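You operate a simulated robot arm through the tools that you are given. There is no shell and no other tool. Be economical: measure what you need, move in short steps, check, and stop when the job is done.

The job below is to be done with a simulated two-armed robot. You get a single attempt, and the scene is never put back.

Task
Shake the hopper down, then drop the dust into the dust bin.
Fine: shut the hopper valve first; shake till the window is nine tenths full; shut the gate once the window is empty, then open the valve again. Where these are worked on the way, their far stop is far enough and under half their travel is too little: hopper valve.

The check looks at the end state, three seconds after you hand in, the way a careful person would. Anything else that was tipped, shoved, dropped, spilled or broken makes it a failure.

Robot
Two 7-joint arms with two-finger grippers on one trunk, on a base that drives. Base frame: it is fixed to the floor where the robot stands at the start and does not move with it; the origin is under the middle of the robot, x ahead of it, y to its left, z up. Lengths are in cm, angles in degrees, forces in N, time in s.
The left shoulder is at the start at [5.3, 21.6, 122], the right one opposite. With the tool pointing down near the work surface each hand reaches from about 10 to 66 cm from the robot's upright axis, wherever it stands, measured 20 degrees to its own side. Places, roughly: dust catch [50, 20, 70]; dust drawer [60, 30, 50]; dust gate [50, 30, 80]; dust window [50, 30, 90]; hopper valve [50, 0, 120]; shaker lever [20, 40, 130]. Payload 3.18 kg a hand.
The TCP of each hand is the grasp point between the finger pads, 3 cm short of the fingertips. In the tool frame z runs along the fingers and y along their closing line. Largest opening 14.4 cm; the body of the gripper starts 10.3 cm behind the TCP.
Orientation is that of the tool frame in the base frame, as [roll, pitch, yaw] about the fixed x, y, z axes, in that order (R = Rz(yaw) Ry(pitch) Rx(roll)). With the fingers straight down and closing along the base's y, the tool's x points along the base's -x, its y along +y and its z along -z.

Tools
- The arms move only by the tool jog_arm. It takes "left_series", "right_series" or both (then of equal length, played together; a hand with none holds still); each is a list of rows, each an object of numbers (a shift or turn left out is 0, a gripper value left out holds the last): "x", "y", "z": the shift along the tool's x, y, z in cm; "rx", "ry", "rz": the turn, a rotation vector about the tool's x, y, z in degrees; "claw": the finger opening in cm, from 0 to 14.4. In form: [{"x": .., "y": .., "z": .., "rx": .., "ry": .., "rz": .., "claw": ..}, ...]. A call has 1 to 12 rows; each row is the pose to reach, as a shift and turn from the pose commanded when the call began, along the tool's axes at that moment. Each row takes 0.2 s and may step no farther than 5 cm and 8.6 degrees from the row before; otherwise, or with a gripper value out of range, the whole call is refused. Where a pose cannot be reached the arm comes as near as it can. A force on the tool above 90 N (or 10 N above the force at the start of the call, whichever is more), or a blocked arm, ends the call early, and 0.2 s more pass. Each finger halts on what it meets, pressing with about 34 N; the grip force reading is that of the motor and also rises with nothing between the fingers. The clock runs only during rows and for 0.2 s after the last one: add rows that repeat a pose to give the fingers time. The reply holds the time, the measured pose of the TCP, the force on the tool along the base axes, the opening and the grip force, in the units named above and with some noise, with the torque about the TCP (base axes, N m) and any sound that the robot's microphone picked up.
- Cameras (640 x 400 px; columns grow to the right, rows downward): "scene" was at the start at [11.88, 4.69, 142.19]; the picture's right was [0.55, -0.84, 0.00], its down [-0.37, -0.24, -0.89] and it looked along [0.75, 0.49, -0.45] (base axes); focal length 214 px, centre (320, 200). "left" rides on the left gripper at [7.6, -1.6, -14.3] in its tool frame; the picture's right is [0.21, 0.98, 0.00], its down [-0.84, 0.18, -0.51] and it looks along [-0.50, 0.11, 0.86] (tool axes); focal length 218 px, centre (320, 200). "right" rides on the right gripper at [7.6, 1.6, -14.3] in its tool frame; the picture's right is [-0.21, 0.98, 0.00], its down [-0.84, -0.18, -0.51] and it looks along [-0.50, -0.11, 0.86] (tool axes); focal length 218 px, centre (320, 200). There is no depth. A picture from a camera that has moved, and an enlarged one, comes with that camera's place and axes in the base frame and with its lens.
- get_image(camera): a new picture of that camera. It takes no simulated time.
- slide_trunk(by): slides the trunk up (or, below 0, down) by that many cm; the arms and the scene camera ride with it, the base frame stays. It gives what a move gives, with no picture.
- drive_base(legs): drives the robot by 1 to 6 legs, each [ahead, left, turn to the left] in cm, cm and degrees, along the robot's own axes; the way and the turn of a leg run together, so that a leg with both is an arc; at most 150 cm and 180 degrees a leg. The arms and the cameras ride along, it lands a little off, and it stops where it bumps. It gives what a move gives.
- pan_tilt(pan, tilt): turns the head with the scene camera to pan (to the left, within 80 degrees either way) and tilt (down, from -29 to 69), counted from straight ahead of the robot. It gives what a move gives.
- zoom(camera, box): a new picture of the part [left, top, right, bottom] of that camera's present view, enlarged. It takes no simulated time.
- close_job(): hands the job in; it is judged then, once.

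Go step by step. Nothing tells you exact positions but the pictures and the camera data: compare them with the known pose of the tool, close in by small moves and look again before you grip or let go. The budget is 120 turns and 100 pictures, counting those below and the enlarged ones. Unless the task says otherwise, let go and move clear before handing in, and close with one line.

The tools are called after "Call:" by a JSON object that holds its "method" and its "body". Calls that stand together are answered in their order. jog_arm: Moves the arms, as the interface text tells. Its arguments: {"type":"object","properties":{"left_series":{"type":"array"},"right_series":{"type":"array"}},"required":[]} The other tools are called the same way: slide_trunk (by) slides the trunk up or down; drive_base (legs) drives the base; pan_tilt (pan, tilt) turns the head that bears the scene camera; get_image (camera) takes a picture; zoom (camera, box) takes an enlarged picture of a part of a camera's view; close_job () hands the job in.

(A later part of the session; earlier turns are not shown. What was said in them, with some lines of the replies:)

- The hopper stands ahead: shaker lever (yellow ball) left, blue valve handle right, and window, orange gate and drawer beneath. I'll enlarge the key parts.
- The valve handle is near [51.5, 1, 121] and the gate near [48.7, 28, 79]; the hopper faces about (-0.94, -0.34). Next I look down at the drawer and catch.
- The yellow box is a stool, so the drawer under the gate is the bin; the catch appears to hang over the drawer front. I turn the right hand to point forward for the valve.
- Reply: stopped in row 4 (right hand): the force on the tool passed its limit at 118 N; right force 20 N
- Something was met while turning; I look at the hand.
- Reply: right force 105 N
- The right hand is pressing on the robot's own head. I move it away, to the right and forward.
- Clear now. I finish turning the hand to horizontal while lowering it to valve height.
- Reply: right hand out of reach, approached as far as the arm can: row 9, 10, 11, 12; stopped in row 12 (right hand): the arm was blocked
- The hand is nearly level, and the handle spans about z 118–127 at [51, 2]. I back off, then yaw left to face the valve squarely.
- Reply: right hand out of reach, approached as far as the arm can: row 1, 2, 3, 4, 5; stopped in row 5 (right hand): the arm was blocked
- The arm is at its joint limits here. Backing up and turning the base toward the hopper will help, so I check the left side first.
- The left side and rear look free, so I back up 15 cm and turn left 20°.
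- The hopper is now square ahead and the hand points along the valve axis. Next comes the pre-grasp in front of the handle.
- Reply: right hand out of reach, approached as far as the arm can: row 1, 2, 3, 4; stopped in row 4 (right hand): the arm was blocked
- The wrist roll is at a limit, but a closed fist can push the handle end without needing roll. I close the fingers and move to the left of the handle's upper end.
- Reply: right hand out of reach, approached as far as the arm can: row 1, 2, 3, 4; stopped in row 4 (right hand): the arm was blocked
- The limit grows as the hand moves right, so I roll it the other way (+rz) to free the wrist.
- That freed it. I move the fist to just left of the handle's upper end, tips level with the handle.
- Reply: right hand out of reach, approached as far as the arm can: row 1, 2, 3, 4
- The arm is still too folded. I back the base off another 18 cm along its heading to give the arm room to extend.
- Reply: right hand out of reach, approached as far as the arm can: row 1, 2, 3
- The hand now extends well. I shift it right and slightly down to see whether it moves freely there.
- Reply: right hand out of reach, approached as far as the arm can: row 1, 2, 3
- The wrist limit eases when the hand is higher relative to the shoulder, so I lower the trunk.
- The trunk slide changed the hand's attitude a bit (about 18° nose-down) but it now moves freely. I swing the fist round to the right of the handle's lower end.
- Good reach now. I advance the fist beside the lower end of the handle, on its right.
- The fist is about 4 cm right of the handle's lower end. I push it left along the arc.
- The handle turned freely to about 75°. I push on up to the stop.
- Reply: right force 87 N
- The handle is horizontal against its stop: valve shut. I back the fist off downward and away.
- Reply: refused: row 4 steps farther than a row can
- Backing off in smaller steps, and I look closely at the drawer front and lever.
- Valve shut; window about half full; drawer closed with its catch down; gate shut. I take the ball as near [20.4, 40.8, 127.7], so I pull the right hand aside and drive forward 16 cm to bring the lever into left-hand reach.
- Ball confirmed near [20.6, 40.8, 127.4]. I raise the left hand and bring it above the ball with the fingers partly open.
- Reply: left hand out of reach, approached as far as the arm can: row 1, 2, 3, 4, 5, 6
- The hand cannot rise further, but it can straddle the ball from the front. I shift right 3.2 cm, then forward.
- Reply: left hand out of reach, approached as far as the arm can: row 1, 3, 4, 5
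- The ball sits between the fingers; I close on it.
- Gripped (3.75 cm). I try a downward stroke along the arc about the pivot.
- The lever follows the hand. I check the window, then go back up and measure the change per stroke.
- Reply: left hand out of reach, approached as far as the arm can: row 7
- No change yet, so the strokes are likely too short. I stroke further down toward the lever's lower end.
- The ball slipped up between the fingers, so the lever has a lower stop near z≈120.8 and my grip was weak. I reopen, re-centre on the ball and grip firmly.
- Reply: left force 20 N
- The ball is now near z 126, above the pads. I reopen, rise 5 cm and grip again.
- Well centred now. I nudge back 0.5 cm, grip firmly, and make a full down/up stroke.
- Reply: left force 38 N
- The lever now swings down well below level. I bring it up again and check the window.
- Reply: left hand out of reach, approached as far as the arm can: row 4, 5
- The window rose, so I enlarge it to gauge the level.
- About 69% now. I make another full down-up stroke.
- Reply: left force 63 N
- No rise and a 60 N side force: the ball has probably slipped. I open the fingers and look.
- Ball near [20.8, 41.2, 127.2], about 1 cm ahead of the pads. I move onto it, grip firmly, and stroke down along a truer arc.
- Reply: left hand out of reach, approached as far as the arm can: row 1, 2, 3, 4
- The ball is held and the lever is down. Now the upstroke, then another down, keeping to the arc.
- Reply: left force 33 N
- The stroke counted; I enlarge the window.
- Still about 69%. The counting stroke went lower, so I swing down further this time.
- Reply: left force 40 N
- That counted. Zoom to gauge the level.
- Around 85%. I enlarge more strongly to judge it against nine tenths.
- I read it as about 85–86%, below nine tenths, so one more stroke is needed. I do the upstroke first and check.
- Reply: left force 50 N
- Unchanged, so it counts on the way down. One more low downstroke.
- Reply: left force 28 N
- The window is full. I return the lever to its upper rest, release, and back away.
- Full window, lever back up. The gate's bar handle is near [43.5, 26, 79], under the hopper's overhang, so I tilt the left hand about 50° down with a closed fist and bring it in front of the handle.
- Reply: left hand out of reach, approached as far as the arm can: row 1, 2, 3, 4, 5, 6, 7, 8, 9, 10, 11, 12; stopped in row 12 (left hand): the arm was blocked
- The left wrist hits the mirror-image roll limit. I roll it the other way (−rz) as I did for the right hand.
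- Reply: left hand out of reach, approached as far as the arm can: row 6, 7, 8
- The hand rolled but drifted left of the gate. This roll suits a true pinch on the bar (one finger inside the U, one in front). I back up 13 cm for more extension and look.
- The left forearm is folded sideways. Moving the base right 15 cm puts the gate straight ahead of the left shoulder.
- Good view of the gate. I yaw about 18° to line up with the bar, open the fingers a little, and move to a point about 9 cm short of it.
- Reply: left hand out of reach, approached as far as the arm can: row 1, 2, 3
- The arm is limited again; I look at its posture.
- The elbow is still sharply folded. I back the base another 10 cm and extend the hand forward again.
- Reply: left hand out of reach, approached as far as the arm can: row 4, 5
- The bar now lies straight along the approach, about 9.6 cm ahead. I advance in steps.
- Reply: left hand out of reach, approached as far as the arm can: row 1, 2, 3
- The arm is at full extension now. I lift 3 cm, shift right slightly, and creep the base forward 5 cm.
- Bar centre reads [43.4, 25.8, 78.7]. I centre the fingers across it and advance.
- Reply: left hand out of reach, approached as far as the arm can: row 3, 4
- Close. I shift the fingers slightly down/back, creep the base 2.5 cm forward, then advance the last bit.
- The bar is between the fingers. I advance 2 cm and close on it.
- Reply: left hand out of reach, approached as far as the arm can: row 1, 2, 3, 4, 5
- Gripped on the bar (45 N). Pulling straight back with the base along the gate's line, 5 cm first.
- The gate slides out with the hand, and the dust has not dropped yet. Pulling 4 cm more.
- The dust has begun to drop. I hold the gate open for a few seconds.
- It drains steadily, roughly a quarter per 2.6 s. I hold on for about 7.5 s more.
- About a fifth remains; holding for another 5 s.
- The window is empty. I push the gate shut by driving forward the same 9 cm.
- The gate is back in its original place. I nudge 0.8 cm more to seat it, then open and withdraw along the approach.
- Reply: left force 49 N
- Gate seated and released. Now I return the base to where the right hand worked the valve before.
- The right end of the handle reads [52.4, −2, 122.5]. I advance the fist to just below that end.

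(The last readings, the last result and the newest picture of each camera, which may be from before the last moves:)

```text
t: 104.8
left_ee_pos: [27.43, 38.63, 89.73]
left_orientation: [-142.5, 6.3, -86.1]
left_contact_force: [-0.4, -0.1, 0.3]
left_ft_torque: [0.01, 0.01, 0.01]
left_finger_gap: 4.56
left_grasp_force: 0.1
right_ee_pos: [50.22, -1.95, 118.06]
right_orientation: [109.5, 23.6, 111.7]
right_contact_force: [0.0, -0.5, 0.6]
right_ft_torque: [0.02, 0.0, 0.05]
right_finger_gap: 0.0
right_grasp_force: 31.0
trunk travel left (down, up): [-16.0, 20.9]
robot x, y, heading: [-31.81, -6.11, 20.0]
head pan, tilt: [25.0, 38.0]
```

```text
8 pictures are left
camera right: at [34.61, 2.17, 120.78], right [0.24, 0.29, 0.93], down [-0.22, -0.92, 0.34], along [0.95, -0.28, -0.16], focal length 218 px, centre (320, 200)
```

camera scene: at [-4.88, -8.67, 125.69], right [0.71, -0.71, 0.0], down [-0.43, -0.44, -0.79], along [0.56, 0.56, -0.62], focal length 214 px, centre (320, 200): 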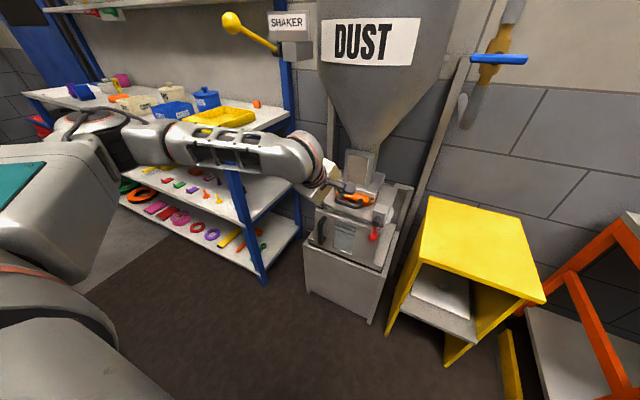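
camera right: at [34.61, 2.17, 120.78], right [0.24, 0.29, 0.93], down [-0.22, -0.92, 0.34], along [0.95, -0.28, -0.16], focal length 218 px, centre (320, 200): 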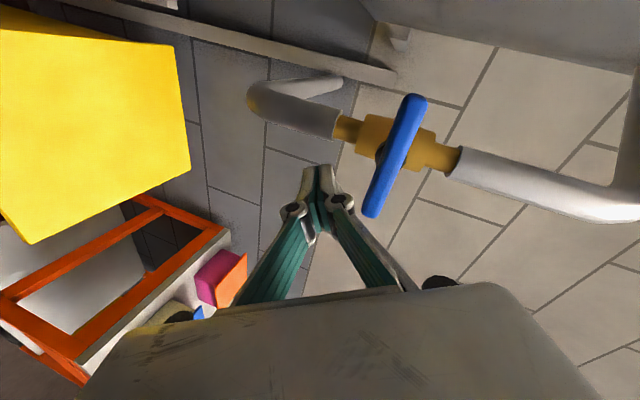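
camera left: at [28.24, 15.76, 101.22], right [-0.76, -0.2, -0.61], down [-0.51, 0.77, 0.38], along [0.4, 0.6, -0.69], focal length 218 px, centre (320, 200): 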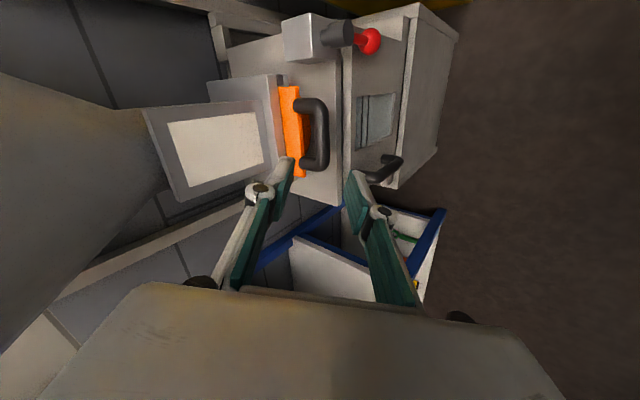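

The fist sits under the right end. I push it up and round to the left, back to the open stop.

Call:
{"method": "jog_arm", "body": {"right_series": [{"x": -0.65, "y": 2.1, "z": -0.74}, {"x": -1.87, "y": 3.46, "z": -1.25}, {"x": -2.42, "y": 5.25, "z": -1.88}, {"x": -1.94, "y": 7.07, "z": -2.48}, {"x": -1.6, "y": 7.53, "z": -2.6}, {"x": -1.18, "y": 7.8, "z": -2.7}]}}

Call:
{"method": "get_image", "body": {"camera": "right"}}

```text
t: 106.2
left_ee_pos: [27.61, 38.22, 89.82]
left_orientation: [-142.6, 6.5, -86.2]
left_contact_force: [-0.4, -0.2, 0.9]
left_ft_torque: [0.02, -0.01, 0.0]
left_finger_gap: 4.57
left_grasp_force: 0.1
right_ee_pos: [49.57, -0.68, 125.89]
right_orientation: [109.6, 23.3, 111.1]
right_contact_force: [4.7, -26.1, -3.2]
right_ft_torque: [0.05, 0.04, -0.21]
right_finger_gap: 0.0
right_grasp_force: 30.5
trunk travel left (down, up): [-16.0, 20.9]
robot x, y, heading: [-32.16, -5.98, 20.1]
head pan, tilt: [25.0, 38.0]
```

```text
7 pictures are left
camera right: at [34.14, 3.54, 128.69], right [0.24, 0.28, 0.93], down [-0.22, -0.92, 0.33], along [0.94, -0.29, -0.16], focal length 218 px, centre (320, 200)
```

right: 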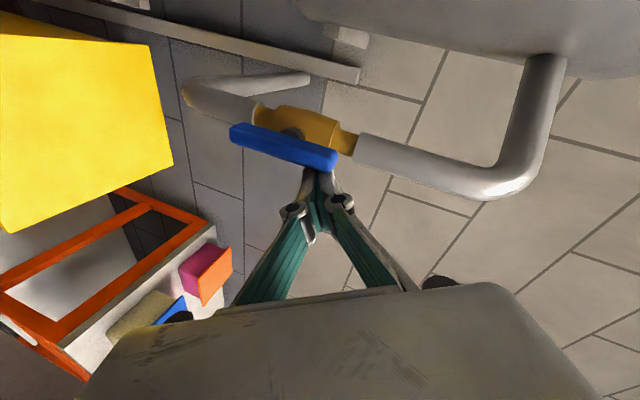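

The handle is in line with the pipe again and against its stop: valve open. I withdraw the fist to the right and back.

Call:
{"method": "jog_arm", "body": {"right_series": [{"x": -1.8, "y": -0.8, "z": 0.2}, {"x": -2, "y": -0.8, "z": -4}, {"x": -2, "y": -0.8, "z": -8.5}, {"x": -4, "y": -1.6, "z": -12.5}]}}

Call:
{"method": "drive_base", "body": {"legs": [[-10, 0, 0]]}}

Call:
{"method": "pan_tilt", "body": {"pan": 8, "tilt": 28}}

Call:
{"method": "get_image", "body": {"camera": "scene"}}

```text
t: 107.2
left_ee_pos: [27.51, 38.5, 89.87]
left_orientation: [-142.4, 6.4, -86.1]
left_contact_force: [-0.5, -0.5, 0.9]
left_ft_torque: [0.03, 0.01, 0.0]
left_finger_gap: 4.56
left_grasp_force: 0.1
right_ee_pos: [38.36, -7.12, 130.12]
right_orientation: [109.4, 23.6, 111.6]
right_contact_force: [-0.5, -1.2, 0.9]
right_ft_torque: [0.0, 0.01, 0.05]
right_finger_gap: 0.0
right_grasp_force: 30.8
trunk travel left (down, up): [-16.0, 20.9]
robot x, y, heading: [-31.62, -6.09, 20.3]
head pan, tilt: [25.0, 38.0]
```

```text
t: 108.3
left_ee_pos: [18.41, 35.41, 89.68]
left_orientation: [-142.6, 6.2, -86.1]
left_contact_force: [-0.6, -0.3, 1.0]
left_ft_torque: [0.01, 0.01, 0.0]
left_finger_gap: 4.58
left_grasp_force: 0.0
right_ee_pos: [29.42, -10.31, 130.07]
right_orientation: [109.5, 23.6, 111.7]
right_contact_force: [-0.1, 0.6, 1.4]
right_ft_torque: [0.04, 0.0, -0.03]
right_finger_gap: 0.01
right_grasp_force: 29.9
trunk travel left (down, up): [-16.0, 20.9]
robot x, y, heading: [-41.12, -9.15, 20.0]
head pan, tilt: [25.0, 38.0]
```

```text
t: 109.1
left_ee_pos: [18.42, 35.37, 89.66]
left_orientation: [-142.6, 6.3, -86.1]
left_contact_force: [0.3, 0.0, -0.2]
left_ft_torque: [0.0, -0.02, 0.02]
left_finger_gap: 4.63
left_grasp_force: 0.2
right_ee_pos: [29.53, -10.2, 129.93]
right_orientation: [109.7, 23.6, 111.8]
right_contact_force: [-0.1, -0.3, 0.8]
right_ft_torque: [-0.03, 0.0, -0.04]
right_finger_gap: 0.0
right_grasp_force: 30.9
trunk travel left (down, up): [-16.0, 20.9]
robot x, y, heading: [-40.92, -9.38, 20.0]
head pan, tilt: [8.0, 28.0]
```

```text
6 pictures are left
camera scene: at [-20.67, -0.72, 127.23], right [0.47, -0.88, 0.0], down [-0.41, -0.22, -0.88], along [0.78, 0.42, -0.47], focal length 214 px, centre (320, 200)
```

scene: 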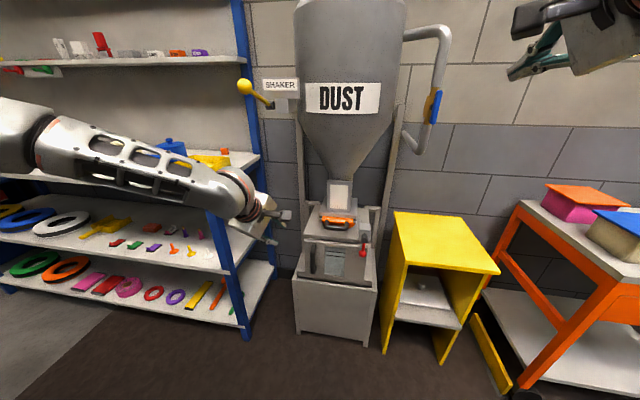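

Call:
{"method": "zoom", "body": {"camera": "scene", "box": [280, 160, 400, 290]}}

Call:
{"method": "zoom", "body": {"camera": "scene", "box": [390, 70, 470, 160]}}

```text
3.08 times, centred on (340, 225) of scene
camera zoom: at [-20.67, -0.72, 127.23], right [0.47, -0.88, 0.0], down [-0.41, -0.22, -0.88], along [0.78, 0.42, -0.47], focal length 660 px, centre (258, 123)
```

zoom: 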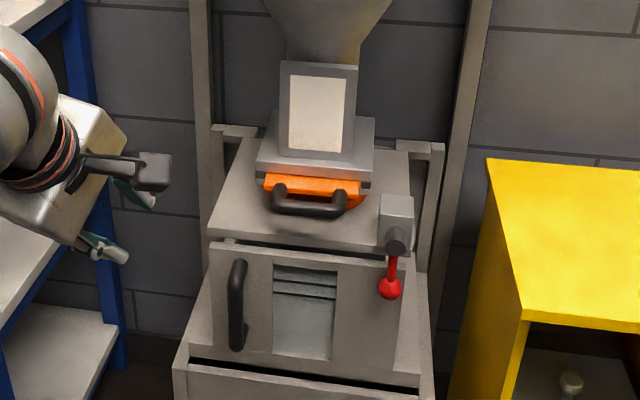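

```text
4.44 times, centred on (430, 115) of scene
camera zoom: at [-20.67, -0.72, 127.23], right [0.47, -0.88, 0.0], down [-0.41, -0.22, -0.88], along [0.78, 0.42, -0.47], focal length 953 px, centre (-169, 578)
```

zoom: 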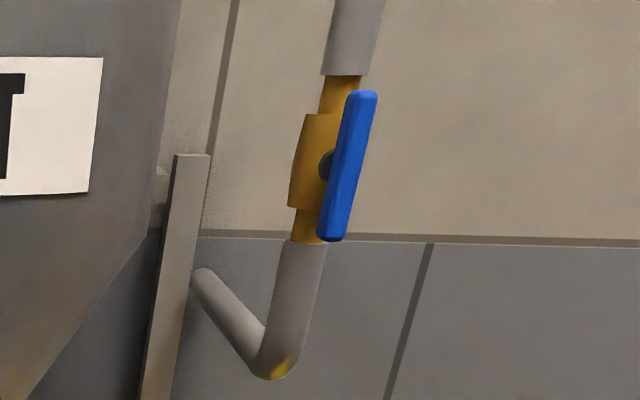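

The window is empty, the gate is shut, the valve is open again in line with its pipe, and both hands are clear. Handing in now.

Call:
{"method": "close_job", "body": {}}

```text
The job is handed in.
```

I shut the valve, shook the hopper until the window was full, and dropped the dust through the gate. With the window empty I shut the gate and opened the valve again. I took the drawer under the gate to be the dust bin, and three counted strokes took the level from about 85% to full, past nine tenths.
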